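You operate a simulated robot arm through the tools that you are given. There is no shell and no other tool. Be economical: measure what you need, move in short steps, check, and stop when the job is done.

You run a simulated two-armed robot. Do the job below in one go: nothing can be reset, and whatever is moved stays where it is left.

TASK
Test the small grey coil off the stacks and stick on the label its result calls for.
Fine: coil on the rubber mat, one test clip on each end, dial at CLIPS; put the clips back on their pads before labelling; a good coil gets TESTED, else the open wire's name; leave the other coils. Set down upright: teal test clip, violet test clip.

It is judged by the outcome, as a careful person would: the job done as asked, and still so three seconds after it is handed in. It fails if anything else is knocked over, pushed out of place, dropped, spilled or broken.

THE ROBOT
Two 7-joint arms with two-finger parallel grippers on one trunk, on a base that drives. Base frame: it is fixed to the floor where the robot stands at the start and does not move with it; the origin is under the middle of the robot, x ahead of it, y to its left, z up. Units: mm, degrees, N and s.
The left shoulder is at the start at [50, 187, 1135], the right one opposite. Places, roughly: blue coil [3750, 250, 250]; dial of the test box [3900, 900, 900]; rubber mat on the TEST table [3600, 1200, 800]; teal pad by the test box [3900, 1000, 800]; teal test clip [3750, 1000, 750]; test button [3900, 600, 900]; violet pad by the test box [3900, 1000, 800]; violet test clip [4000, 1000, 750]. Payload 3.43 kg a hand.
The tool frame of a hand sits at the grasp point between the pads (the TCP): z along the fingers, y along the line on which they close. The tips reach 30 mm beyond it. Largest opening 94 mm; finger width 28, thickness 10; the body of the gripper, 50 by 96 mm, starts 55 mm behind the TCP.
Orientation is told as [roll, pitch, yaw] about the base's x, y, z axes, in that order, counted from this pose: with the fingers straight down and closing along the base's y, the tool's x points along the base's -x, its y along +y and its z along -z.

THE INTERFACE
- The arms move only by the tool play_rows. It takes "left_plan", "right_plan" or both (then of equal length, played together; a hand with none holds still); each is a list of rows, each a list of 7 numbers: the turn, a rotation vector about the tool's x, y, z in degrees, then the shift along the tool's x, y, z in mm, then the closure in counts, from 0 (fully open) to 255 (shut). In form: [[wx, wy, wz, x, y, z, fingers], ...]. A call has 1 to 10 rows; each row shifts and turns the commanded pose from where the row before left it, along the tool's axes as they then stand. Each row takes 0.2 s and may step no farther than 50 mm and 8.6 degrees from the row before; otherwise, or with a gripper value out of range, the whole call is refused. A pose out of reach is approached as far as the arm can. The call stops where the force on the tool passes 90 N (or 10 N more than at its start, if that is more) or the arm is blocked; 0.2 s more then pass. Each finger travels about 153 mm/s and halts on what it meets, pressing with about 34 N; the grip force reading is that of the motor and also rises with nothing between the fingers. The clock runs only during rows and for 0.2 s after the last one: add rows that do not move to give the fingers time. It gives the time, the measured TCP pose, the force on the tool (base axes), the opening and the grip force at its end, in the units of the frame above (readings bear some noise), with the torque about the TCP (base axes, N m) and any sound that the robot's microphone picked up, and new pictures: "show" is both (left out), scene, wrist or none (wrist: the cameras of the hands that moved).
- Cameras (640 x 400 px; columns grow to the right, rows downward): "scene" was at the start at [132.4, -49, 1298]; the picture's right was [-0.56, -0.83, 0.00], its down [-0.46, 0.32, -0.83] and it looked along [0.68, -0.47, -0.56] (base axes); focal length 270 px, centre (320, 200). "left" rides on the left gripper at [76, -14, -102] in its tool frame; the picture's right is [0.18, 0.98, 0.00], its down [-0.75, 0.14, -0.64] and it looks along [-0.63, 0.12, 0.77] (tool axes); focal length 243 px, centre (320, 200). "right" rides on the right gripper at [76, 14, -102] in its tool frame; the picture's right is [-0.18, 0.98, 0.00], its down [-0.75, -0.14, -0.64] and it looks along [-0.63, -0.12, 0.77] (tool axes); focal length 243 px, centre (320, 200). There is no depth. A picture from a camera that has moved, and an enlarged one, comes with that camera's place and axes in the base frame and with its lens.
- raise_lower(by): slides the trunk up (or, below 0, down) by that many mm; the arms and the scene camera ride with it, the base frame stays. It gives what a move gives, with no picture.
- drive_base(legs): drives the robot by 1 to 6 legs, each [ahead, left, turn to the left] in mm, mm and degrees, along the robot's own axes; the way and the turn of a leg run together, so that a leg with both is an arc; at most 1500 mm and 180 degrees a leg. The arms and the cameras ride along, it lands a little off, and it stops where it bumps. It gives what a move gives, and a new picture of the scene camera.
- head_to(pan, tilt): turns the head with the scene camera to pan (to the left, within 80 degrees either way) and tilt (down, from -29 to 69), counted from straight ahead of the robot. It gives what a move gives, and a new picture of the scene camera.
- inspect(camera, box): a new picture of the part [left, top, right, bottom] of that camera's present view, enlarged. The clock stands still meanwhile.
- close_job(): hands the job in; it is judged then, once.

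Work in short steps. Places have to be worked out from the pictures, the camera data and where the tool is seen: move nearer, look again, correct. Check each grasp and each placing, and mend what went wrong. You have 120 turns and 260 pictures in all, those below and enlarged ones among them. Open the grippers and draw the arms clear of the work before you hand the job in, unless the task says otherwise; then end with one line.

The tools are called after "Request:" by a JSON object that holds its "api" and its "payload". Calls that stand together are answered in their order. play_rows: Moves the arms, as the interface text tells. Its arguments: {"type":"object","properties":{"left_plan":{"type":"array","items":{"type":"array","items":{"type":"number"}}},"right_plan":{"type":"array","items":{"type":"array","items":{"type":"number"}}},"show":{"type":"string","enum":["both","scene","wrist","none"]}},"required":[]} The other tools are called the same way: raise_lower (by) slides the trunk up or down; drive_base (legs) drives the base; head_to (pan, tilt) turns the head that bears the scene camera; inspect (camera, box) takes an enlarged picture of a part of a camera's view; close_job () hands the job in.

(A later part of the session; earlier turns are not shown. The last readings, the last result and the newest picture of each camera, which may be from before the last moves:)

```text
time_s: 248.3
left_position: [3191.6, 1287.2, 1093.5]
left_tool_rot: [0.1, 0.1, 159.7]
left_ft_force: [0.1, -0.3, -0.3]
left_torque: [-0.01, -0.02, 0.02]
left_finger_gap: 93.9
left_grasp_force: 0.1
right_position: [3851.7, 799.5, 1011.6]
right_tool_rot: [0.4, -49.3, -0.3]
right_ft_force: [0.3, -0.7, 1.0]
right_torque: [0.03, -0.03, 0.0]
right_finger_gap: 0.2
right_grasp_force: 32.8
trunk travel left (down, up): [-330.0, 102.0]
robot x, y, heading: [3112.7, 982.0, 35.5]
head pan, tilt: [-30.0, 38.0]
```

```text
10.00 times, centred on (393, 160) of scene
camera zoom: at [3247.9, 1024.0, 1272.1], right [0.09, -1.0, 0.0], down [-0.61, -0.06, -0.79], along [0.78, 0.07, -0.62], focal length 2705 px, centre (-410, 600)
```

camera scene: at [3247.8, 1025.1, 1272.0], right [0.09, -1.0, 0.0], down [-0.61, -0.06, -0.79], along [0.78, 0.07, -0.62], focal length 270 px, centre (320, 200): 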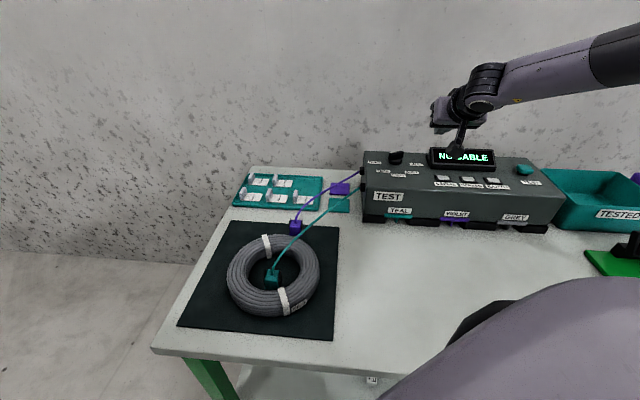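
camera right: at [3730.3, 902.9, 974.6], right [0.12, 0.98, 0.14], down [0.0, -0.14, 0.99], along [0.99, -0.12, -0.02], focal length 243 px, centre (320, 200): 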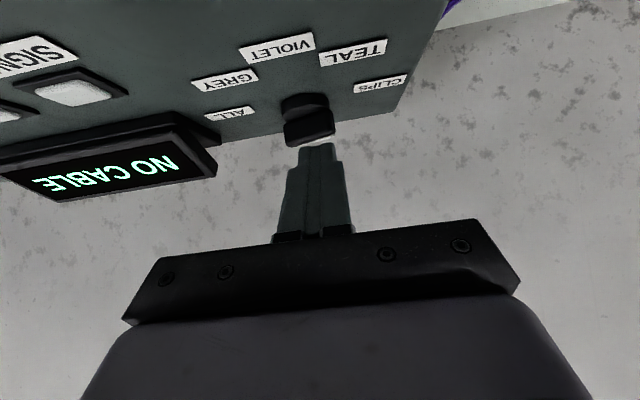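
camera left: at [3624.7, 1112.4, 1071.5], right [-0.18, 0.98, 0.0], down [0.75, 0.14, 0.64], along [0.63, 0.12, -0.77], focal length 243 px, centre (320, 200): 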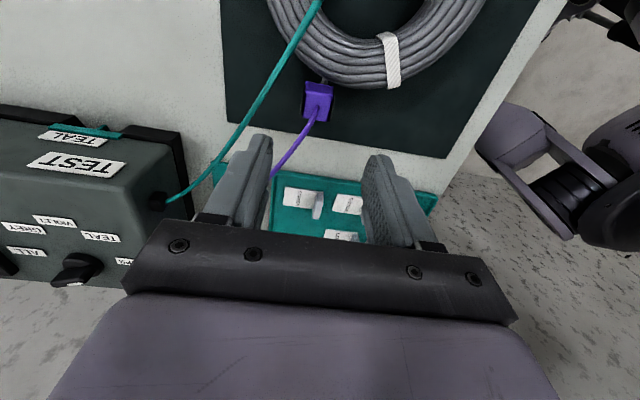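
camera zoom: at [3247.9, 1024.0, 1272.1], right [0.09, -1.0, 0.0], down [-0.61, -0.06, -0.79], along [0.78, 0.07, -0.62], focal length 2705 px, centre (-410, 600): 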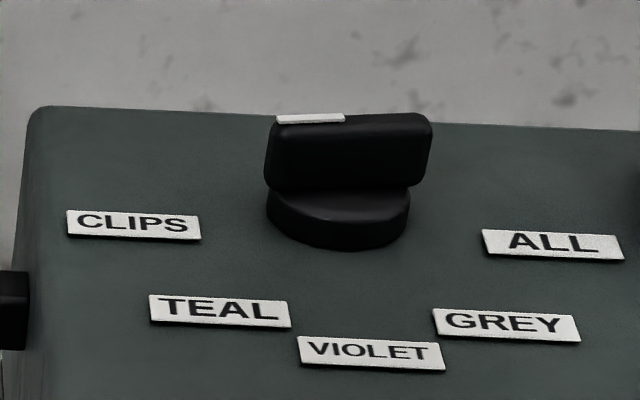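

The dial now points at CLIPS (≈100°, it felt a stop). I go back to the TEST button and press again.

Request:
{"api": "drive_base", "payload": {"legs": [[-150, -213, 0]]}}

Request:
{"api": "play_rows", "payload": {"right_plan": [[0, 0, 0, -14, 14, 16, 255], [0, 0, 0, 20, 0, 16, 255], [0, 0, 0, 20, 0, 16, 255], [0, 0, 0, 0, 0, 0, 255]], "show": "wrist"}}

```text
time_s: 250.8
left_position: [3196.6, 1029.7, 1093.0]
left_tool_rot: [-0.1, 0.2, 159.7]
left_ft_force: [0.0, 0.1, 0.1]
left_torque: [0.02, 0.01, 0.0]
left_finger_gap: 94.3
left_grasp_force: 0.0
right_position: [3855.5, 539.4, 1011.4]
right_tool_rot: [0.3, -49.4, -0.4]
right_ft_force: [-0.5, -0.3, -0.4]
right_torque: [0.02, 0.0, 0.0]
right_finger_gap: 0.1
right_grasp_force: 32.6
trunk travel left (down, up): [-330.0, 102.0]
robot x, y, heading: [3119.5, 725.1, 35.4]
head pan, tilt: [-30.0, 38.0]
camera scene: at [3252.3, 765.8, 1272.1], right [0.09, -1.0, 0.0], down [-0.61, -0.06, -0.79], along [0.78, 0.07, -0.62], focal length 270 px, centre (320, 200)
```

scene: 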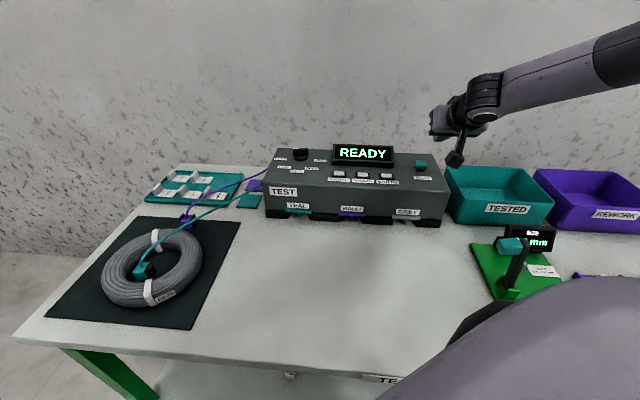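

```text
time_s: 251.8
left_position: [3195.9, 1028.5, 1093.3]
left_tool_rot: [0.0, 0.1, 159.5]
left_ft_force: [-0.2, 0.5, -0.6]
left_torque: [-0.01, 0.02, 0.01]
left_finger_gap: 94.0
left_grasp_force: 0.1
right_position: [3878.1, 551.7, 960.8]
right_tool_rot: [0.2, -49.3, -0.4]
right_ft_force: [0.6, 0.0, 0.5]
right_torque: [-0.02, 0.0, 0.01]
right_finger_gap: 0.3
right_grasp_force: 33.3
trunk travel left (down, up): [-330.0, 102.0]
robot x, y, heading: [3117.7, 725.6, 35.1]
head pan, tilt: [-30.0, 38.0]
camera right: at [3750.2, 566.8, 970.8], right [0.12, 0.98, 0.14], down [0.0, -0.14, 0.99], along [0.99, -0.12, -0.02], focal length 243 px, centre (320, 200)
```

right: 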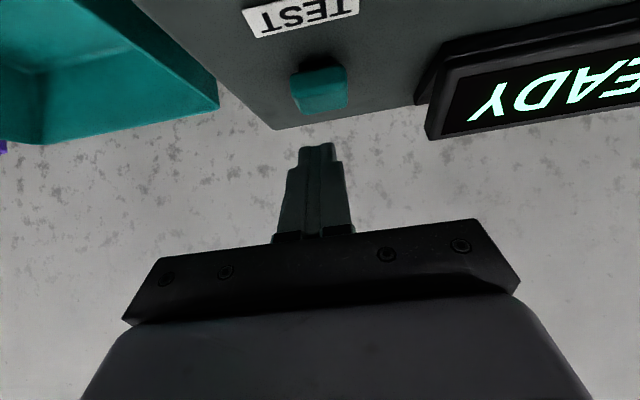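

Request:
{"api": "play_rows", "payload": {"right_plan": [[0, 0, 0, 13, 2, 5, 255], [0, 0, 0, 9, 1, 4, 255], [0, 0, 0, 1, 0, 1, 255], [0, 0, 0, 0, 0, 0, 255]], "show": "none"}}

Request:
{"api": "inspect", "payload": {"camera": "scene", "box": [265, 135, 445, 205]}}

```text
time_s: 252.8
left_position: [3195.7, 1030.6, 1093.5]
left_tool_rot: [0.0, 0.1, 159.6]
left_ft_force: [0.9, 0.2, 0.2]
left_torque: [0.03, 0.01, 0.03]
left_finger_gap: 93.9
left_grasp_force: 0.0
right_position: [3868.8, 555.8, 940.1]
right_tool_rot: [0.3, -49.6, -0.4]
right_ft_force: [2.3, -1.9, 8.0]
right_torque: [-0.07, -0.18, 0.01]
right_finger_gap: 0.1
right_grasp_force: 33.3
trunk travel left (down, up): [-330.0, 102.0]
robot x, y, heading: [3118.1, 724.7, 34.8]
head pan, tilt: [-30.0, 38.0]
heard: click
```

```text
3.56 times, centred on (355, 170) of scene
camera zoom: at [3251.6, 766.0, 1272.2], right [0.09, -1.0, 0.0], down [-0.61, -0.06, -0.79], along [0.79, 0.07, -0.62], focal length 962 px, centre (196, 307)
```

zoom: 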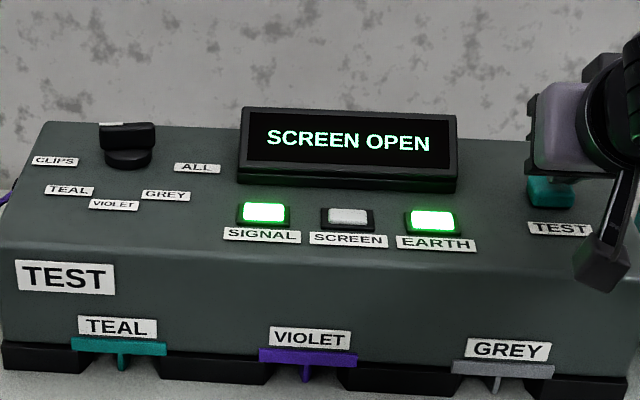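

The result is SCREEN OPEN, and the SCREEN lamp alone is dark, so the label is SCREEN. Now the clips go back first. I lift the right hand, retract, and drive back to the table's left end.

Request:
{"api": "play_rows", "payload": {"right_plan": [[0, 0, 0, -15, 0, -13, 255], [0, 0, 0, -25, 0, -22, 255], [0, 0, 0, -20, -10, -20, 255], [0, 0, 0, 27, -10, -32, 255], [0, 0, 0, 27, -10, -32, 255], [0, 0, 0, 27, -10, -32, 255], [0, 0, 0, 27, -10, -32, 255], [0, 8.3, 0, 0, 0, 0, 128], [0, 8.3, 0, 0, 0, 0, 0], [0, 8.3, 0, 0, 0, 0, 0]], "show": "none"}}

Request:
{"api": "drive_base", "payload": {"legs": [[-192, 135, 0], [0, 0, -159.5], [-775, -532, 0], [-450, 655, 0]]}}

```text
time_s: 255.0
left_position: [3196.2, 1028.1, 1091.7]
left_tool_rot: [0.0, 0.2, 159.6]
left_ft_force: [0.6, -0.1, 0.7]
left_torque: [0.01, -0.03, -0.01]
left_finger_gap: 93.9
left_grasp_force: 0.1
right_position: [3698.9, 504.9, 1020.1]
right_tool_rot: [0.2, -24.2, -0.2]
right_ft_force: [0.2, -0.4, 1.2]
right_torque: [-0.02, 0.03, -0.01]
right_finger_gap: 93.8
right_grasp_force: 0.0
trunk travel left (down, up): [-330.0, 102.0]
robot x, y, heading: [3117.2, 720.5, 35.3]
head pan, tilt: [-30.0, 38.0]
```

```text
time_s: 273.7
left_position: [3691.7, 1374.5, 1092.6]
left_tool_rot: [0.1, 0.1, 1.6]
left_ft_force: [-0.4, -0.2, 0.5]
left_torque: [-0.01, 0.01, 0.0]
left_finger_gap: 94.0
left_grasp_force: 0.1
right_position: [3030.4, 1674.6, 1021.0]
right_tool_rot: [0.2, -24.4, -158.3]
right_ft_force: [-1.2, 1.3, 0.3]
right_torque: [-0.01, -0.02, -0.01]
right_finger_gap: 93.9
right_grasp_force: 0.0
trunk travel left (down, up): [-330.0, 102.0]
robot x, y, heading: [3646.4, 1686.9, -123.0]
head pan, tilt: [-30.0, 38.0]
camera scene: at [3542.5, 1601.6, 1272.1], right [-0.46, 0.89, 0.0], down [0.55, 0.28, -0.79], along [-0.7, -0.36, -0.62], focal length 270 px, centre (320, 200)
```

scene: 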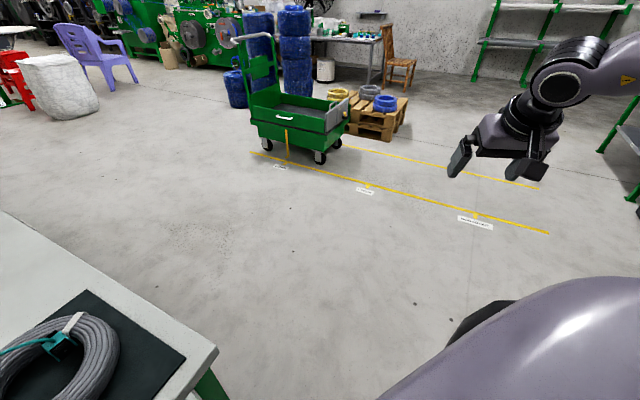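

I correct the base position and heading slightly and look toward the clips.

Request:
{"api": "drive_base", "payload": {"legs": [[2, 34, -1.5]]}}

Request:
{"api": "head_to", "payload": {"pan": 45, "tilt": 40}}

```text
time_s: 274.7
left_position: [3709.9, 1354.0, 1093.5]
left_tool_rot: [0.0, 0.1, 0.0]
left_ft_force: [-0.3, 0.1, 0.6]
left_torque: [0.02, 0.02, 0.01]
left_finger_gap: 93.9
left_grasp_force: 0.1
right_position: [3057.2, 1670.6, 1021.1]
right_tool_rot: [0.2, -24.5, -159.8]
right_ft_force: [0.1, 0.3, 0.2]
right_torque: [0.0, 0.0, 0.0]
right_finger_gap: 94.0
right_grasp_force: 0.1
trunk travel left (down, up): [-330.0, 102.0]
robot x, y, heading: [3676.5, 1669.0, -124.5]
head pan, tilt: [-30.0, 38.0]
camera scene: at [3567.0, 1584.2, 1272.1], right [-0.43, 0.9, 0.0], down [0.55, 0.27, -0.79], along [-0.71, -0.34, -0.62], focal length 270 px, centre (320, 200)
```

scene: 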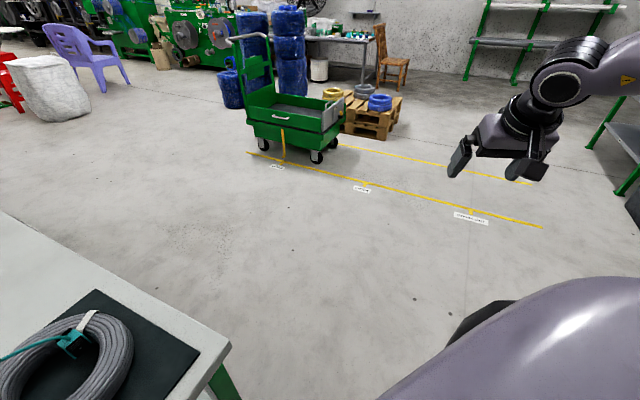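

```text
time_s: 276.1
left_position: [3709.3, 1355.4, 1091.9]
left_tool_rot: [0.0, 0.2, 0.1]
left_ft_force: [-0.1, -0.3, -0.1]
left_torque: [-0.03, -0.02, 0.01]
left_finger_gap: 93.9
left_grasp_force: 0.0
right_position: [3055.9, 1670.3, 1019.8]
right_tool_rot: [0.2, -24.3, -159.8]
right_ft_force: [-0.3, -1.8, -0.1]
right_torque: [-0.04, 0.0, -0.01]
right_finger_gap: 94.1
right_grasp_force: 0.0
trunk travel left (down, up): [-330.0, 102.0]
robot x, y, heading: [3674.9, 1670.8, -124.1]
head pan, tilt: [45.0, 40.0]
camera scene: at [3660.1, 1538.3, 1269.1], right [-0.98, -0.18, 0.0], down [-0.12, 0.63, -0.77], along [0.14, -0.75, -0.64], focal length 270 px, centre (320, 200)
```

scene: 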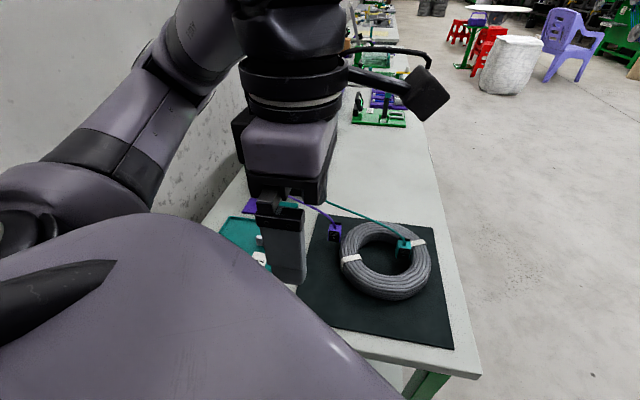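

I bring the left hand above the violet clip on end A with the fingers at 57 mm.

Request:
{"api": "play_rows", "payload": {"left_plan": [[0, 0, 0, 1.2, -38, 20, 100], [0, 0, 0, 1.2, -38, 25, 100], [0, 0, 0, 1.2, -38, 27, 100], [0, 0, 0, 1.2, -38, 27, 100], [0, 0, 0, 1.2, -38, 27, 100], [0, 0, 0, 1.2, -38, 27, 100], [0, 0, 0, 0, 0, 15, 100], [0, 0, 0, 0, 0, 0, 100]], "show": "wrist"}}

```text
time_s: 277.9
left_position: [3705.5, 1126.1, 923.5]
left_tool_rot: [0.1, 0.2, 0.1]
left_ft_force: [1.3, 0.3, 0.2]
left_torque: [0.02, -0.02, 0.0]
left_finger_gap: 57.3
left_grasp_force: 0.1
right_position: [3056.2, 1669.8, 1020.5]
right_tool_rot: [0.2, -24.4, -159.8]
right_ft_force: [0.2, -0.1, 0.2]
right_torque: [-0.02, 0.02, 0.01]
right_finger_gap: 93.6
right_grasp_force: 0.0
trunk travel left (down, up): [-330.0, 102.0]
robot x, y, heading: [3674.7, 1666.7, -124.1]
head pan, tilt: [45.0, 40.0]
camera left: at [3628.7, 1111.4, 1026.0], right [-0.19, 0.98, 0.0], down [0.75, 0.14, 0.64], along [0.63, 0.12, -0.77], focal length 243 px, centre (320, 200)
```

left: 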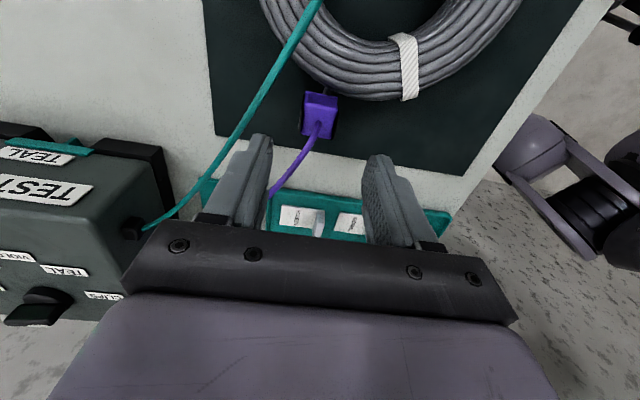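

The clip is nearly centred. I shift −2.5 in x, lower to z≈857 and close.

Request:
{"api": "play_rows", "payload": {"left_plan": [[0, 0, 0, 2.5, 0, 20, 100], [0, 0, 0, 0, 0, 25, 100], [0, 0, 0, 0, 0, 21, 100], [0, 0, 0, 0, 0, 0, 100], [0, 0, 0, 0, 0, 0, 180], [0, 0, 0, 0, 0, 0, 255], [0, 0, 0, 0, 0, 0, 255], [0, 0, 0, 0, 0, 0, 255]], "show": "wrist"}}

```text
time_s: 279.7
left_position: [3700.5, 1126.7, 859.2]
left_tool_rot: [0.0, 0.1, 0.1]
left_ft_force: [2.2, -3.9, 0.7]
left_torque: [-0.13, -0.05, -0.04]
left_finger_gap: 25.4
left_grasp_force: 33.7
right_position: [3057.0, 1670.5, 1019.0]
right_tool_rot: [0.3, -24.4, -159.8]
right_ft_force: [0.5, -0.6, 0.3]
right_torque: [0.02, 0.0, 0.0]
right_finger_gap: 94.0
right_grasp_force: 0.1
trunk travel left (down, up): [-330.0, 102.0]
robot x, y, heading: [3676.7, 1669.9, -124.2]
head pan, tilt: [45.0, 40.0]
camera left: at [3625.5, 1112.4, 960.9], right [-0.19, 0.98, 0.0], down [0.75, 0.14, 0.64], along [0.63, 0.12, -0.77], focal length 243 px, centre (320, 200)
```

left: 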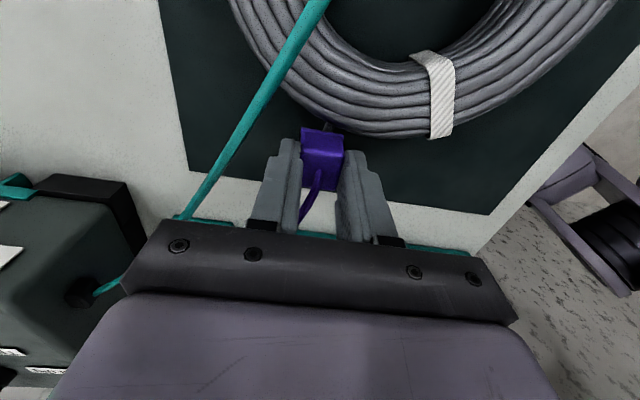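

Gripped again. I pull it straight up off end A and carry it back toward the violet pad.

Request:
{"api": "play_rows", "payload": {"left_plan": [[0, 0, 0, 0, 0, -10, 255], [0, 0, 0, 0, 0, -15, 255], [0, 0, 0, 0, 0, -20, 255], [0, 0, 0, 0, 0, -25, 255], [0, 0, 0, -46, -18, 0, 255], [0, 0, 0, -46, -18, 0, 255], [0, 0, 0, -46, -18, 0, 255], [0, 0, 0, -46, -18, 0, 255], [0, 0, 0, -46, -14, 0, 255]], "show": "scene"}}

Request:
{"api": "play_rows", "payload": {"left_plan": [[0, 0, 8.5, 0, 0, 0, 255], [0, 0, 8.5, 0, 0, 0, 255], [0, 0, 8.5, 0, 0, 0, 255], [0, 0, 8.5, 0, 0, 0, 255], [0, 0, 8.5, 0, 0, 0, 255], [0, 0, 8.5, 0, 0, 0, 255], [0, 0, 8.5, 0, 0, 0, 255], [0, 0, 8.5, 0, 0, 0, 255], [0, 0, 8.5, 0, 0, 0, 255], [0, 0, 8.5, 0, 0, 0, 255]], "show": "none"}}

```text
time_s: 281.7
left_position: [3930.5, 1040.8, 928.2]
left_tool_rot: [0.0, 0.1, 0.1]
left_ft_force: [0.0, 0.2, -0.1]
left_torque: [0.01, 0.02, 0.02]
left_finger_gap: 25.3
left_grasp_force: 34.2
right_position: [3058.0, 1670.3, 1020.4]
right_tool_rot: [0.2, -24.4, -159.8]
right_ft_force: [0.7, 0.0, 0.5]
right_torque: [-0.01, 0.03, -0.03]
right_finger_gap: 94.0
right_grasp_force: 0.1
trunk travel left (down, up): [-330.0, 102.0]
robot x, y, heading: [3677.6, 1672.7, -124.3]
head pan, tilt: [45.0, 40.0]
camera scene: at [3660.5, 1538.3, 1269.1], right [-0.98, -0.19, 0.0], down [-0.12, 0.63, -0.77], along [0.14, -0.75, -0.64], focal length 270 px, centre (320, 200)
```

scene: 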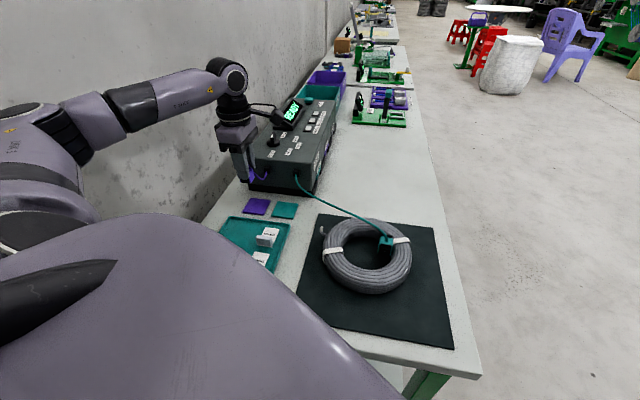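

```text
time_s: 283.9
left_position: [3931.4, 1042.2, 928.4]
left_tool_rot: [0.0, 0.2, -85.1]
left_ft_force: [0.5, -1.0, -0.5]
left_torque: [-0.04, 0.0, -0.03]
left_finger_gap: 25.1
left_grasp_force: 33.9
right_position: [3056.7, 1670.5, 1019.8]
right_tool_rot: [0.2, -24.4, -159.8]
right_ft_force: [-0.7, 0.6, 0.4]
right_torque: [0.02, -0.02, -0.02]
right_finger_gap: 94.1
right_grasp_force: 0.0
trunk travel left (down, up): [-330.0, 102.0]
robot x, y, heading: [3678.0, 1666.9, -124.4]
head pan, tilt: [45.0, 40.0]
```

The violet clip came off; the coil shifted slightly but lies flat on the mat with teal still on. I align over the violet pad and lower.

Request:
{"api": "play_rows", "payload": {"left_plan": [[0, 0, 4.9, -12.2, 0, 0, 255], [0, 0, 0, 0, 0, 30, 255], [0, 0, 0, 0, 0, 30, 255], [0, 0, 0, 0, 0, 25, 255], [0, 0, 0, 0, 0, 0, 255]], "show": "wrist"}}

Request:
{"api": "inspect", "payload": {"camera": "scene", "box": [220, 140, 320, 230]}}

```text
time_s: 285.1
left_position: [3933.7, 1028.0, 846.4]
left_tool_rot: [-0.1, -0.1, -89.7]
left_ft_force: [0.2, -0.4, 0.2]
left_torque: [0.01, -0.02, 0.02]
left_finger_gap: 24.9
left_grasp_force: 33.8
right_position: [3057.3, 1670.7, 1020.4]
right_tool_rot: [0.1, -24.4, -159.9]
right_ft_force: [0.4, 0.4, -0.4]
right_torque: [0.01, -0.01, -0.01]
right_finger_gap: 94.0
right_grasp_force: 0.0
trunk travel left (down, up): [-330.0, 102.0]
robot x, y, heading: [3674.6, 1669.6, -124.4]
head pan, tilt: [45.0, 40.0]
camera left: at [3919.5, 1104.4, 948.8], right [0.98, 0.19, 0.0], down [0.14, -0.75, 0.64], along [0.12, -0.63, -0.77], focal length 243 px, centre (320, 200)
```

left: 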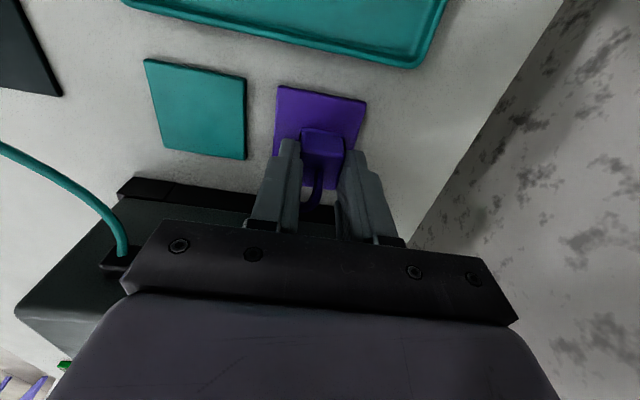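

```text
4.44 times, centred on (270, 185) of scene
camera zoom: at [3660.2, 1538.4, 1269.1], right [-0.98, -0.19, 0.0], down [-0.12, 0.63, -0.77], along [0.14, -0.75, -0.64], focal length 1202 px, centre (542, 267)
```

zoom: 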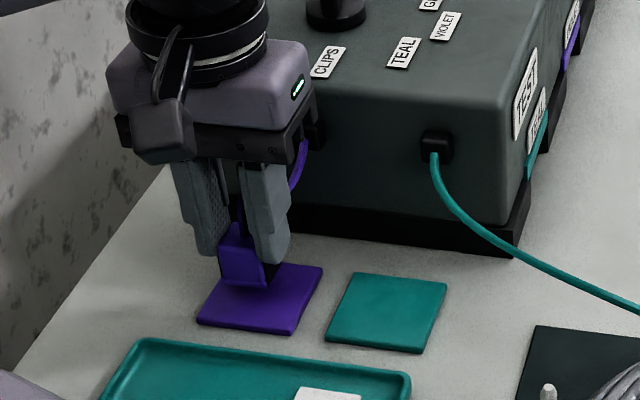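

I adjust 2 mm and lower to contact, then release.

Request:
{"api": "play_rows", "payload": {"left_plan": [[0, 0, 0, 1.5, -2, 5, 255], [0, 0, 0, 0, 0, 4, 255], [0, 0, 0, 0, 0, 3, 255], [0, 0, 0, 0, 0, 2, 255], [0, 0, 0, 0, 0, 0, 255]], "show": "none"}}

```text
time_s: 286.3
left_position: [3930.1, 1032.2, 834.1]
left_tool_rot: [0.0, -0.5, -89.7]
left_ft_force: [1.4, -0.9, 23.0]
left_torque: [-0.09, -0.11, -0.02]
left_finger_gap: 25.1
left_grasp_force: 34.4
right_position: [3055.8, 1673.5, 1020.2]
right_tool_rot: [0.3, -24.4, -160.0]
right_ft_force: [-0.1, -0.3, 0.4]
right_torque: [0.0, 0.01, 0.03]
right_finger_gap: 94.0
right_grasp_force: 0.0
trunk travel left (down, up): [-330.0, 102.0]
robot x, y, heading: [3674.8, 1667.5, -124.5]
head pan, tilt: [45.0, 40.0]
```

It is on the pad (23 N contact). I relax, open and lift.

Request:
{"api": "play_rows", "payload": {"left_plan": [[0, 0, 0, 0, 0, -1.5, 255], [0, 0, 0, 0, 0, 0, 190], [0, 0, 0, 0, 0, 0, 120], [0, 0, 0, 0, 0, 0, 100], [0, 0, 0, 0, 0, -15, 100], [0, 0, 0, 0, 0, -30, 100], [0, 0, 0, 0, 0, -45, 100]], "show": "wrist"}}

Request:
{"api": "inspect", "payload": {"camera": "scene", "box": [220, 140, 440, 310]}}

```text
time_s: 287.9
left_position: [3930.0, 1028.3, 923.4]
left_tool_rot: [-0.1, 0.0, -89.8]
left_ft_force: [0.3, 0.1, 0.7]
left_torque: [0.0, -0.01, 0.01]
left_finger_gap: 57.4
left_grasp_force: 0.1
right_position: [3055.9, 1670.8, 1020.3]
right_tool_rot: [0.2, -24.5, -159.8]
right_ft_force: [-0.6, 0.3, 0.4]
right_torque: [-0.04, 0.02, 0.01]
right_finger_gap: 93.9
right_grasp_force: 0.0
trunk travel left (down, up): [-330.0, 102.0]
robot x, y, heading: [3673.1, 1669.3, -124.2]
head pan, tilt: [45.0, 40.0]
camera left: at [3915.8, 1104.3, 1024.6], right [0.98, 0.19, 0.0], down [0.14, -0.75, 0.64], along [0.12, -0.63, -0.77], focal length 243 px, centre (320, 200)
```

left: 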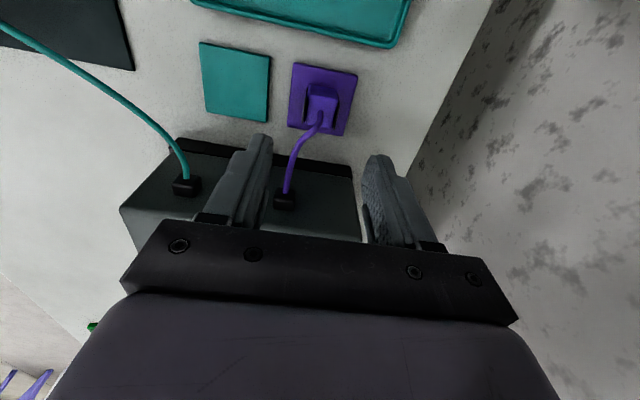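

```text
2.35 times, centred on (330, 225) of scene
camera zoom: at [3660.0, 1538.5, 1269.0], right [-0.98, -0.19, 0.0], down [-0.12, 0.63, -0.77], along [0.14, -0.75, -0.64], focal length 637 px, centre (296, 141)
```

zoom: 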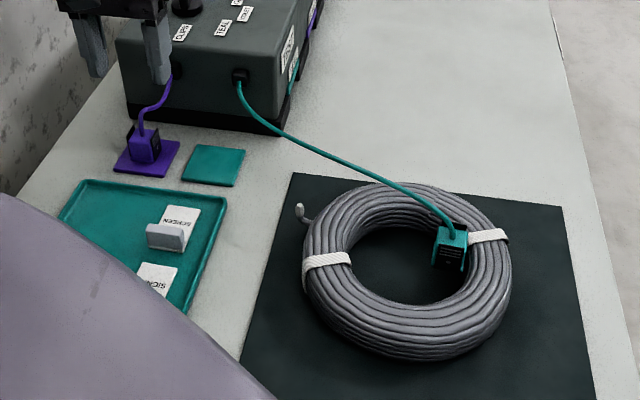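

Violet is back upright on its pad. Now teal, standing at ≈[3594, 1144]: I rotate to yaw 0 and move above it.

Request:
{"api": "play_rows", "payload": {"left_plan": [[0, 0, -8.5, 0, 0, -5, 100], [0, 0, -8.5, 0, 0, 0, 100], [0, 0, -8.5, 0, 0, 0, 100], [0, 0, -8.5, 0, 0, 0, 100], [0, 0, -8.5, 0, 0, 0, 100], [0, 0, -8.5, 0, 0, 0, 100], [0, 0, -8.5, 0, 0, 0, 100], [0, 0, -8.5, 0, 0, 0, 100], [0, 0, -8.5, 0, 0, 0, 100], [0, 0, -8.5, 0, 0, 0, 100]], "show": "none"}}

Request:
{"api": "play_rows", "payload": {"left_plan": [[0, 0, -4.8, 0, 0, 0, 100], [0, 0, 0, 46, 16.5, 0, 100], [0, 0, 0, 46, 16.5, 0, 100], [0, 0, 0, 46, 16.5, 0, 100], [0, 0, 0, 46, 16.5, 0, 100], [0, 0, 0, 46, 16.5, 0, 100], [0, 0, 0, 46, 16.5, 0, 100], [0, 0, 0, 46, 16.5, 0, 100], [0, 0, 0, 13, 0, 0, 100], [0, 0, 0, 0, 0, 0, 100]], "show": "wrist"}}

```text
time_s: 290.1
left_position: [3931.3, 1029.9, 925.8]
left_tool_rot: [0.1, 0.1, -4.6]
left_ft_force: [1.4, 0.6, -0.8]
left_torque: [0.02, 0.02, -0.03]
left_finger_gap: 57.0
left_grasp_force: 0.0
right_position: [3056.8, 1669.8, 1019.4]
right_tool_rot: [0.3, -24.4, -159.8]
right_ft_force: [0.1, -0.2, 0.5]
right_torque: [0.02, -0.01, -0.02]
right_finger_gap: 94.1
right_grasp_force: 0.1
trunk travel left (down, up): [-330.0, 102.0]
robot x, y, heading: [3669.4, 1672.2, -124.3]
head pan, tilt: [45.0, 40.0]
```

```text
time_s: 292.3
left_position: [3596.0, 1146.3, 926.2]
left_tool_rot: [-0.1, 0.1, 0.0]
left_ft_force: [0.6, -0.2, 0.2]
left_torque: [0.01, -0.02, 0.01]
left_finger_gap: 57.3
left_grasp_force: 0.0
right_position: [3056.8, 1671.0, 1020.0]
right_tool_rot: [0.2, -24.3, -159.7]
right_ft_force: [-0.2, -0.1, -0.5]
right_torque: [0.03, 0.02, 0.0]
right_finger_gap: 94.0
right_grasp_force: 0.0
trunk travel left (down, up): [-330.0, 102.0]
robot x, y, heading: [3679.2, 1671.4, -124.3]
head pan, tilt: [45.0, 40.0]
camera left: at [3520.1, 1132.8, 1028.3], right [-0.18, 0.98, 0.0], down [0.75, 0.14, 0.64], along [0.63, 0.12, -0.77], focal length 243 px, centre (320, 200)
```

left: 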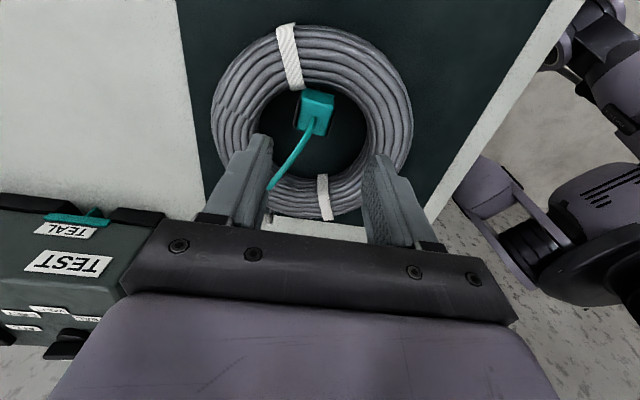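

I shift (−5, −4) mm, lower to z≈858 and grip the teal clip.

Request:
{"api": "play_rows", "payload": {"left_plan": [[0, 0, 0, 5, -4, 20, 100], [0, 0, 0, 0, 0, 25, 100], [0, 0, 0, 0, 0, 23, 120], [0, 0, 0, 0, 0, 0, 120], [0, 0, 0, 0, 0, 0, 190], [0, 0, 0, 0, 0, 0, 255], [0, 0, 0, 0, 0, 0, 255], [0, 0, 0, 0, 0, 0, 255]], "show": "wrist"}}

```text
time_s: 294.1
left_position: [3591.4, 1141.8, 859.0]
left_tool_rot: [0.1, 0.1, 0.0]
left_ft_force: [-0.5, -4.4, -0.2]
left_torque: [-0.2, 0.02, -0.18]
left_finger_gap: 25.0
left_grasp_force: 33.8
right_position: [3057.8, 1669.6, 1020.5]
right_tool_rot: [0.2, -24.4, -159.8]
right_ft_force: [0.2, -0.3, 0.1]
right_torque: [0.01, -0.03, 0.03]
right_finger_gap: 93.9
right_grasp_force: 0.1
trunk travel left (down, up): [-330.0, 102.0]
robot x, y, heading: [3677.7, 1667.6, -124.3]
head pan, tilt: [45.0, 40.0]
camera left: at [3516.3, 1127.8, 960.4], right [-0.18, 0.98, 0.0], down [0.75, 0.14, 0.64], along [0.63, 0.12, -0.77], focal length 243 px, centre (320, 200)
```

left: 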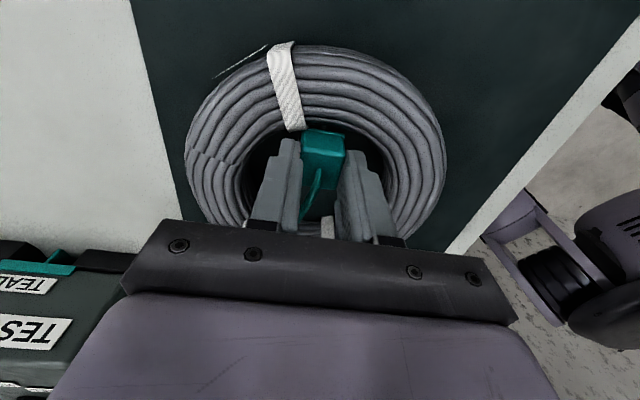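

Gripped. I lift straight up with a pause before moving sideways this time.

Request:
{"api": "play_rows", "payload": {"left_plan": [[0, 0, 0, 0, 0, -8, 255], [0, 0, 0, 0, 0, -12, 255], [0, 0, 0, 0, 0, -20, 255], [0, 0, 0, 0, 0, -30, 255], [0, 0, 0, 0, 0, 0, 255], [0, 0, 0, 0, 0, 0, 255]], "show": "scene"}}

Request:
{"api": "play_rows", "payload": {"left_plan": [[0, 0, 0, -43, -17, 0, 255], [0, 0, 0, -43, -17, 0, 255], [0, 0, 0, -43, -17, 0, 255], [0, 0, 0, -43, -17, 0, 255], [0, 0, 0, -43, -17, 0, 255], [0, 0, 0, -43, -16, 0, 255]], "show": "none"}}

Request:
{"api": "play_rows", "payload": {"left_plan": [[0, 0, 8.5, 0, 0, 0, 255], [0, 0, 8.5, 0, 0, 0, 255], [0, 0, 8.5, 0, 0, 0, 255], [0, 0, 8.5, 0, 0, 0, 255], [0, 0, 8.5, 0, 0, 0, 255], [0, 0, 8.5, 0, 0, 0, 255], [0, 0, 8.5, 0, 0, 0, 255], [0, 0, 8.5, 0, 0, 0, 255], [0, 0, 8.5, 0, 0, 0, 255], [0, 0, 8.5, 0, 0, 0, 255]], "show": "none"}}

```text
time_s: 295.5
left_position: [3591.0, 1143.0, 928.7]
left_tool_rot: [0.1, 0.1, -0.1]
left_ft_force: [-0.5, 0.1, -0.5]
left_torque: [-0.04, 0.02, -0.02]
left_finger_gap: 25.1
left_grasp_force: 34.1
right_position: [3056.7, 1670.8, 1020.4]
right_tool_rot: [0.2, -24.3, -159.9]
right_ft_force: [0.5, -0.6, -0.9]
right_torque: [0.0, 0.01, -0.01]
right_finger_gap: 94.2
right_grasp_force: 0.1
trunk travel left (down, up): [-330.0, 102.0]
robot x, y, heading: [3678.6, 1666.9, -124.1]
head pan, tilt: [45.0, 40.0]
camera scene: at [3660.2, 1538.3, 1269.1], right [-0.98, -0.19, 0.0], down [-0.12, 0.63, -0.77], along [0.14, -0.75, -0.64], focal length 270 px, centre (320, 200)
```

scene: 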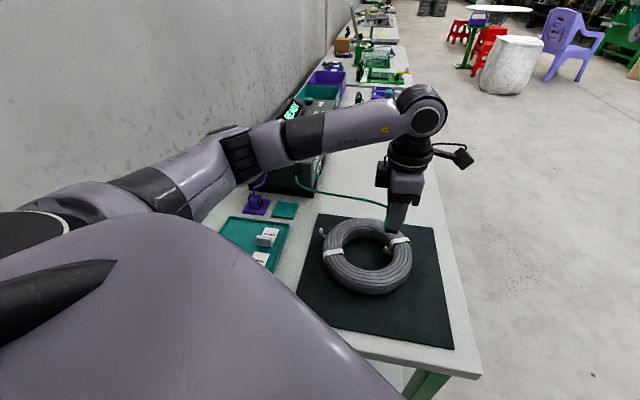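

```text
time_s: 296.9
left_position: [3847.5, 1040.8, 927.0]
left_tool_rot: [-0.1, 0.2, 0.1]
left_ft_force: [0.5, 0.7, 0.3]
left_torque: [0.03, 0.01, 0.02]
left_finger_gap: 25.1
left_grasp_force: 34.3
right_position: [3057.7, 1670.9, 1020.2]
right_tool_rot: [0.3, -24.4, -159.7]
right_ft_force: [-0.2, -0.5, -0.3]
right_torque: [0.0, 0.01, 0.02]
right_finger_gap: 93.9
right_grasp_force: 0.0
trunk travel left (down, up): [-330.0, 102.0]
robot x, y, heading: [3678.2, 1670.4, -124.2]
head pan, tilt: [45.0, 40.0]
```

```text
time_s: 299.1
left_position: [3846.2, 1041.9, 927.4]
left_tool_rot: [-0.2, -0.1, -85.1]
left_ft_force: [0.2, -0.4, -0.5]
left_torque: [-0.01, -0.04, 0.02]
left_finger_gap: 25.3
left_grasp_force: 33.7
right_position: [3056.8, 1670.5, 1019.6]
right_tool_rot: [0.2, -24.4, -159.9]
right_ft_force: [1.2, -0.1, -0.1]
right_torque: [0.03, 0.04, 0.02]
right_finger_gap: 94.0
right_grasp_force: 0.0
trunk travel left (down, up): [-330.0, 102.0]
robot x, y, heading: [3679.1, 1666.0, -124.1]
head pan, tilt: [45.0, 40.0]
```

Request:
{"api": "play_rows", "payload": {"left_plan": [[0, 0, 4.9, -13, 1.6, 0, 255], [0, 0, 0, 0, 0, 30, 255], [0, 0, 0, 0, 0, 30, 255], [0, 0, 0, 0, 0, 24, 255], [0, 0, 0, 0, 0, 0, 255]], "show": "wrist"}}

```text
time_s: 300.3
left_position: [3850.0, 1030.5, 846.5]
left_tool_rot: [-0.1, 0.0, -89.9]
left_ft_force: [-0.8, 0.0, 0.0]
left_torque: [-0.02, 0.01, -0.06]
left_finger_gap: 25.2
left_grasp_force: 33.8
right_position: [3056.7, 1671.4, 1020.6]
right_tool_rot: [0.2, -24.4, -159.8]
right_ft_force: [0.5, 0.5, 0.3]
right_torque: [0.0, 0.01, 0.0]
right_finger_gap: 94.0
right_grasp_force: 0.2
trunk travel left (down, up): [-330.0, 102.0]
robot x, y, heading: [3672.1, 1667.3, -124.3]
head pan, tilt: [45.0, 40.0]
camera left: at [3835.8, 1106.4, 947.9], right [0.98, 0.19, 0.0], down [0.14, -0.75, 0.64], along [0.12, -0.63, -0.77], focal length 243 px, centre (320, 200)
```

left: 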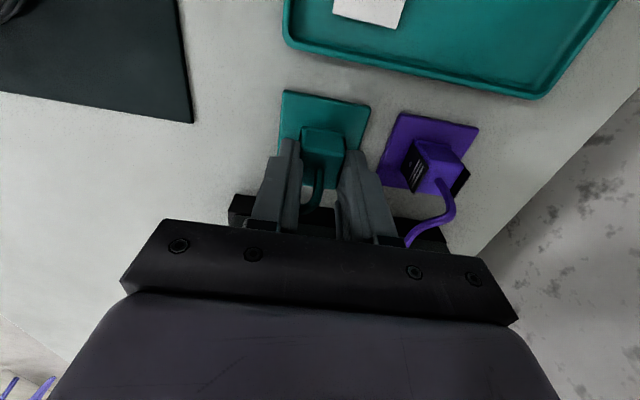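

The teal clip is over its pad. I lower to contact, release and lift.

Request:
{"api": "play_rows", "payload": {"left_plan": [[0, 0, 0, -1.5, -1, 5, 255], [0, 0, 0, 0, 0, 4, 255], [0, 0, 0, 0, 0, 2, 255], [0, 0, 0, 0, 0, 0.5, 255], [0, 0, 0, 0, 0, 0, 255]], "show": "none"}}

```text
time_s: 301.5
left_position: [3849.8, 1028.4, 833.4]
left_tool_rot: [-0.1, 0.0, -89.9]
left_ft_force: [1.3, 1.4, 4.3]
left_torque: [0.08, -0.1, 0.0]
left_finger_gap: 25.3
left_grasp_force: 33.9
right_position: [3057.9, 1671.0, 1020.4]
right_tool_rot: [0.1, -24.4, -159.7]
right_ft_force: [-0.2, 0.4, 0.0]
right_torque: [0.01, -0.04, -0.02]
right_finger_gap: 94.1
right_grasp_force: 0.1
trunk travel left (down, up): [-330.0, 102.0]
robot x, y, heading: [3675.7, 1663.9, -124.1]
head pan, tilt: [45.0, 40.0]
```

Request:
{"api": "play_rows", "payload": {"left_plan": [[0, 0, 0, 0, 0, 0, 190], [0, 0, 0, 0, 0, 0, 120], [0, 0, 0, 0, 0, 0, 110], [0, 0, 0, 0, 0, -15, 110], [0, 0, 0, 0, 0, -30, 110], [0, 0, 0, 0, 0, -45, 110], [0, 0, 0, 40, -15, -20, 110], [0, 0, 0, 45, -15, 0, 110], [0, 0, 0, 45, 0, 0, 110]], "show": "wrist"}}

Request:
{"api": "inspect", "payload": {"camera": "scene", "box": [200, 140, 440, 310]}}

```text
time_s: 303.5
left_position: [3821.0, 1155.9, 944.6]
left_tool_rot: [-0.1, 0.0, -90.0]
left_ft_force: [0.0, -0.8, -0.5]
left_torque: [0.0, 0.04, -0.01]
left_finger_gap: 53.6
left_grasp_force: 0.0
right_position: [3057.0, 1670.9, 1020.2]
right_tool_rot: [0.3, -24.4, -159.9]
right_ft_force: [0.4, 0.0, 0.1]
right_torque: [-0.01, 0.02, 0.03]
right_finger_gap: 94.1
right_grasp_force: 0.1
trunk travel left (down, up): [-330.0, 102.0]
robot x, y, heading: [3675.1, 1668.0, -124.3]
head pan, tilt: [45.0, 40.0]
camera left: at [3806.4, 1231.6, 1047.1], right [0.98, 0.19, 0.0], down [0.14, -0.75, 0.64], along [0.12, -0.63, -0.77], focal length 243 px, centre (320, 200)
```

left: 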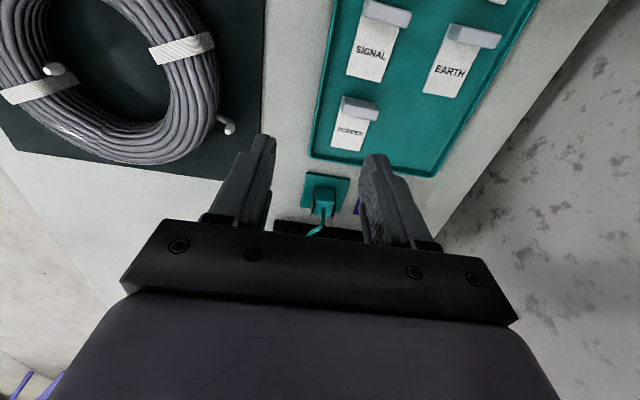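

```text
2.35 times, centred on (320, 225) of scene
camera zoom: at [3660.2, 1538.8, 1269.1], right [-0.98, -0.19, 0.0], down [-0.12, 0.63, -0.77], along [0.14, -0.75, -0.64], focal length 637 px, centre (320, 141)
```

zoom: 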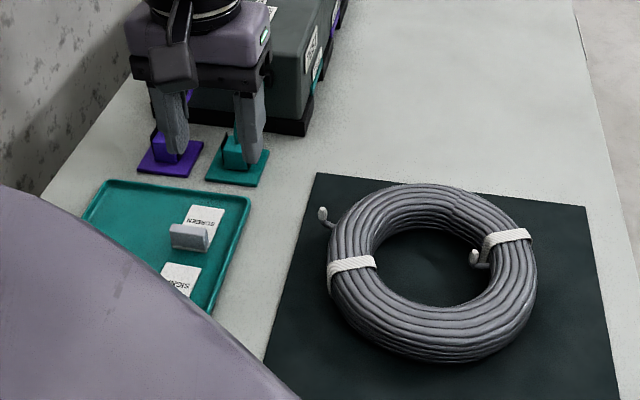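

Both clips are upright on their pads. Now the SCREEN label: its upright tab is at ≈[3861, 1157], thin along y, so I rotate to yaw 0 and hover above it.

Request:
{"api": "play_rows", "payload": {"left_plan": [[0, 0, -8.5, 0, 0, 0, 110], [0, 0, -8.5, 0, 0, 0, 110], [0, 0, -8.5, 0, 0, 0, 110], [0, 0, -8.5, 0, 0, 0, 110], [0, 0, -8.5, 0, 0, 0, 110], [0, 0, -8.5, 0, 0, 0, 110], [0, 0, -8.5, 0, 0, 0, 110], [0, 0, -8.5, 0, 0, 0, 130], [0, 0, -8.5, 0, 0, 0, 130], [0, 0, -8.5, 0, 0, 0, 130]], "show": "none"}}

Request:
{"api": "play_rows", "payload": {"left_plan": [[0, 0, -5, -20, 0, 20, 130], [0, 0, 0, -20, 0, 25, 130], [0, 0, 0, 0, 0, 0, 130]], "show": "wrist"}}

```text
time_s: 305.7
left_position: [3819.3, 1156.5, 942.3]
left_tool_rot: [0.0, 0.0, -4.7]
left_ft_force: [-0.2, 0.5, 0.1]
left_torque: [0.0, 0.02, -0.04]
left_finger_gap: 46.0
left_grasp_force: 0.0
right_position: [3057.2, 1670.8, 1019.8]
right_tool_rot: [0.1, -24.4, -159.9]
right_ft_force: [-0.2, -0.9, 0.7]
right_torque: [0.0, 0.03, -0.04]
right_finger_gap: 94.3
right_grasp_force: 0.0
trunk travel left (down, up): [-330.0, 102.0]
robot x, y, heading: [3675.0, 1671.5, -124.6]
head pan, tilt: [45.0, 40.0]
```

```text
time_s: 306.5
left_position: [3859.5, 1156.5, 896.4]
left_tool_rot: [0.0, 0.0, 0.2]
left_ft_force: [0.5, -0.5, -0.3]
left_torque: [-0.03, -0.01, 0.02]
left_finger_gap: 46.1
left_grasp_force: 0.2
right_position: [3056.2, 1671.7, 1020.1]
right_tool_rot: [0.2, -24.3, -159.8]
right_ft_force: [-1.6, 0.0, 0.4]
right_torque: [-0.09, 0.03, 0.01]
right_finger_gap: 93.9
right_grasp_force: 0.0
trunk travel left (down, up): [-330.0, 102.0]
robot x, y, heading: [3672.7, 1670.2, -124.4]
head pan, tilt: [45.0, 40.0]
camera left: at [3784.1, 1141.6, 999.1], right [-0.19, 0.98, 0.0], down [0.75, 0.14, 0.64], along [0.63, 0.12, -0.77], focal length 243 px, centre (320, 200)
```

left: 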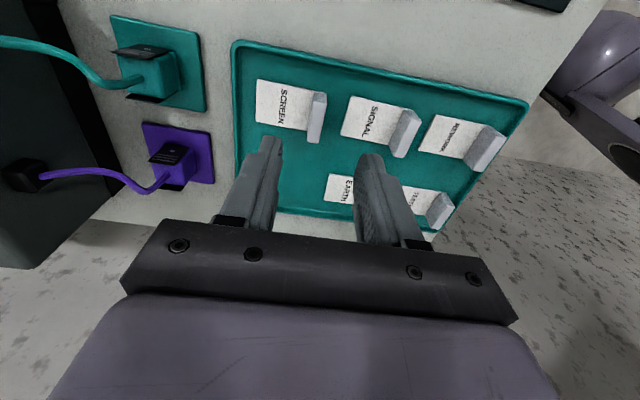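

The tab lies right under the TCP (8 mm thick, 34 long). I lower to z≈824 and grip it.

Request:
{"api": "play_rows", "payload": {"left_plan": [[0, 0, 0, 0, 0, 25, 130], [0, 0, 0, 0, 0, 25, 130], [0, 0, 0, 0, 0, 15, 130], [0, 0, 0, 0, 0, 7, 130], [0, 0, 0, 0, 0, 0, 130]], "show": "wrist"}}

Request:
{"api": "inspect", "payload": {"camera": "scene", "box": [210, 180, 310, 270]}}

```text
time_s: 307.7
left_position: [3859.7, 1154.3, 825.7]
left_tool_rot: [0.0, 0.1, 0.1]
left_ft_force: [-0.6, -0.1, 0.1]
left_torque: [0.03, 0.03, -0.01]
left_finger_gap: 46.1
left_grasp_force: 0.1
right_position: [3057.5, 1672.0, 1021.2]
right_tool_rot: [0.2, -24.3, -159.9]
right_ft_force: [-0.1, -0.4, -0.1]
right_torque: [0.0, -0.03, 0.05]
right_finger_gap: 94.0
right_grasp_force: 0.1
trunk travel left (down, up): [-330.0, 102.0]
robot x, y, heading: [3676.6, 1666.8, -124.3]
head pan, tilt: [45.0, 40.0]
camera left: at [3783.6, 1140.2, 928.1], right [-0.19, 0.98, 0.0], down [0.75, 0.14, 0.64], along [0.63, 0.12, -0.77], focal length 243 px, centre (320, 200)
```

left: 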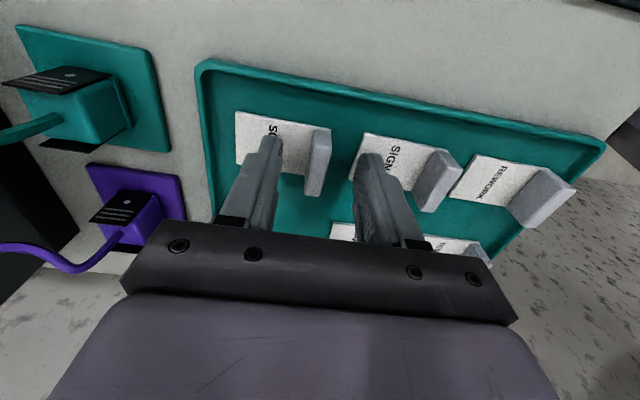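

```text
4.44 times, centred on (260, 225) of scene
camera zoom: at [3660.2, 1538.4, 1269.1], right [-0.98, -0.19, 0.0], down [-0.12, 0.63, -0.77], along [0.14, -0.75, -0.64], focal length 1202 px, centre (587, 89)
```

zoom: 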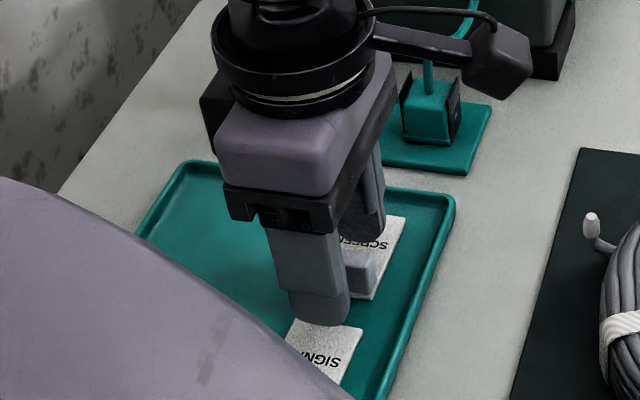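

Request:
{"api": "play_rows", "payload": {"left_plan": [[0, 0, 0, 0, 0, 0, 200], [0, 0, 0, 0, 0, 0, 255], [0, 0, 0, 0, 0, 0, 255], [0, 0, 0, 0, 0, 0, 255], [0, 0, 0, 0, 0, -10, 255], [0, 0, 0, 0, 0, -30, 255], [0, 0, 0, 0, 0, -40, 255], [0, 0, 0, 0, 0, 0, 255]], "show": "wrist"}}

```text
time_s: 309.5
left_position: [3858.6, 1153.7, 907.6]
left_tool_rot: [0.0, 0.2, 0.2]
left_ft_force: [-0.8, -0.4, 0.5]
left_torque: [-0.03, 0.01, -0.02]
left_finger_gap: 9.1
left_grasp_force: 33.9
right_position: [3057.1, 1671.6, 1019.3]
right_tool_rot: [0.2, -24.4, -159.7]
right_ft_force: [-0.2, -1.3, -0.5]
right_torque: [0.0, 0.02, -0.01]
right_finger_gap: 94.2
right_grasp_force: 0.0
trunk travel left (down, up): [-330.0, 102.0]
robot x, y, heading: [3680.6, 1668.2, -124.2]
head pan, tilt: [45.0, 40.0]
camera left: at [3782.8, 1138.6, 1010.2], right [-0.19, 0.98, 0.0], down [0.75, 0.14, 0.64], along [0.63, 0.12, -0.77], focal length 243 px, centre (320, 200)
```

left: 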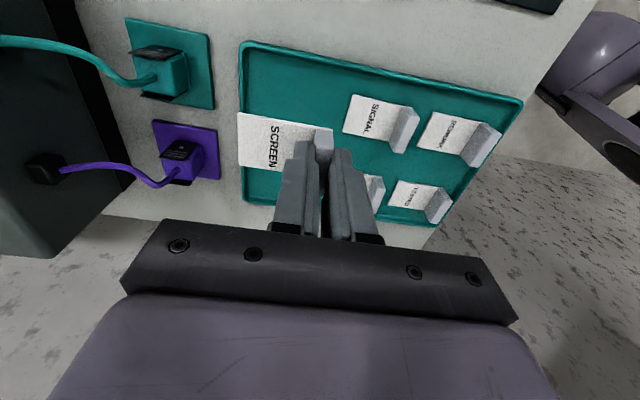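

The SCREEN label is held by its tab. I rotate to yaw −90 so the card lies along the ring's near side, then carry it above ≈[3649, 1226].

Request:
{"api": "play_rows", "payload": {"left_plan": [[0, 0, 8.5, 0, 0, -10, 255], [0, 0, 8.5, 0, 0, 0, 255], [0, 0, 8.5, 0, 0, 0, 255], [0, 0, 8.5, 0, 0, 0, 255], [0, 0, 8.5, 0, 0, 0, 255], [0, 0, 8.5, 0, 0, 0, 255], [0, 0, 8.5, 0, 0, 0, 255], [0, 0, 8.5, 0, 0, 0, 255], [0, 0, 8.5, 0, 0, 0, 255], [0, 0, 8.5, 0, 0, 0, 255]], "show": "none"}}

Request:
{"api": "play_rows", "payload": {"left_plan": [[0, 0, 5, 14, -42, 0, 255], [0, 0, 0, 14, -42, 0, 255], [0, 0, 0, 14, -42, 0, 255], [0, 0, 0, 14, -42, 0, 255], [0, 0, 0, 14, -42, 0, 255], [0, 0, 0, 0, 0, 20, 255], [0, 0, 0, 0, 0, 0, 255]], "show": "wrist"}}

Request:
{"api": "inspect", "payload": {"camera": "scene", "box": [300, 160, 460, 310]}}

```text
time_s: 311.7
left_position: [3860.0, 1155.9, 915.8]
left_tool_rot: [0.0, 0.0, -85.1]
left_ft_force: [0.1, -0.7, 0.9]
left_torque: [0.0, 0.01, 0.0]
left_finger_gap: 9.1
left_grasp_force: 33.9
right_position: [3056.6, 1671.4, 1019.9]
right_tool_rot: [0.2, -24.4, -159.9]
right_ft_force: [-0.1, 0.4, -0.6]
right_torque: [-0.03, -0.02, -0.01]
right_finger_gap: 93.9
right_grasp_force: 0.3
trunk travel left (down, up): [-330.0, 102.0]
robot x, y, heading: [3675.2, 1664.7, -124.1]
head pan, tilt: [45.0, 40.0]
```

```text
time_s: 313.3
left_position: [3647.1, 1220.5, 895.6]
left_tool_rot: [-0.2, 0.1, -89.9]
left_ft_force: [-0.4, 0.0, 0.0]
left_torque: [0.0, 0.04, 0.04]
left_finger_gap: 9.2
left_grasp_force: 34.1
right_position: [3057.7, 1671.8, 1019.6]
right_tool_rot: [0.2, -24.3, -159.9]
right_ft_force: [-0.2, -0.4, -0.4]
right_torque: [-0.02, 0.03, -0.01]
right_finger_gap: 94.1
right_grasp_force: 0.0
trunk travel left (down, up): [-330.0, 102.0]
robot x, y, heading: [3677.0, 1668.5, -124.1]
head pan, tilt: [45.0, 40.0]
camera left: at [3632.9, 1296.9, 997.5], right [0.98, 0.19, 0.0], down [0.14, -0.75, 0.64], along [0.12, -0.63, -0.77], focal length 243 px, centre (320, 200)
```

left: 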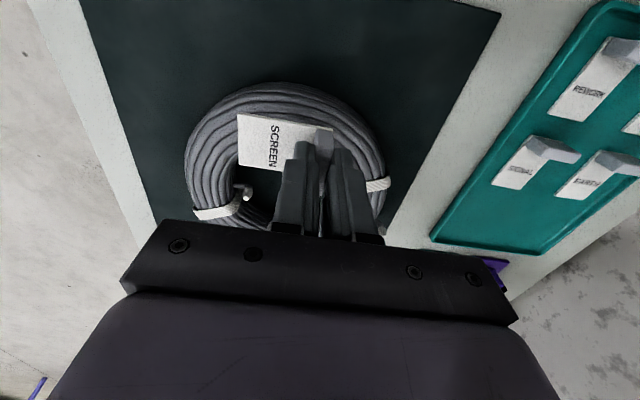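

```text
2.67 times, centred on (380, 235) of scene
camera zoom: at [3660.1, 1538.4, 1269.1], right [-0.98, -0.19, 0.0], down [-0.12, 0.63, -0.77], along [0.14, -0.75, -0.64], focal length 722 px, centre (160, 107)
```

zoom: 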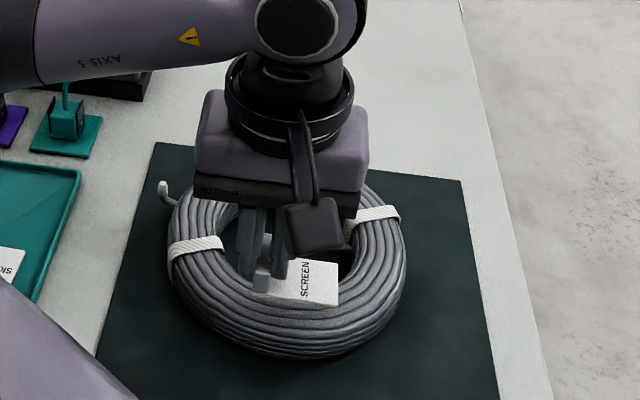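

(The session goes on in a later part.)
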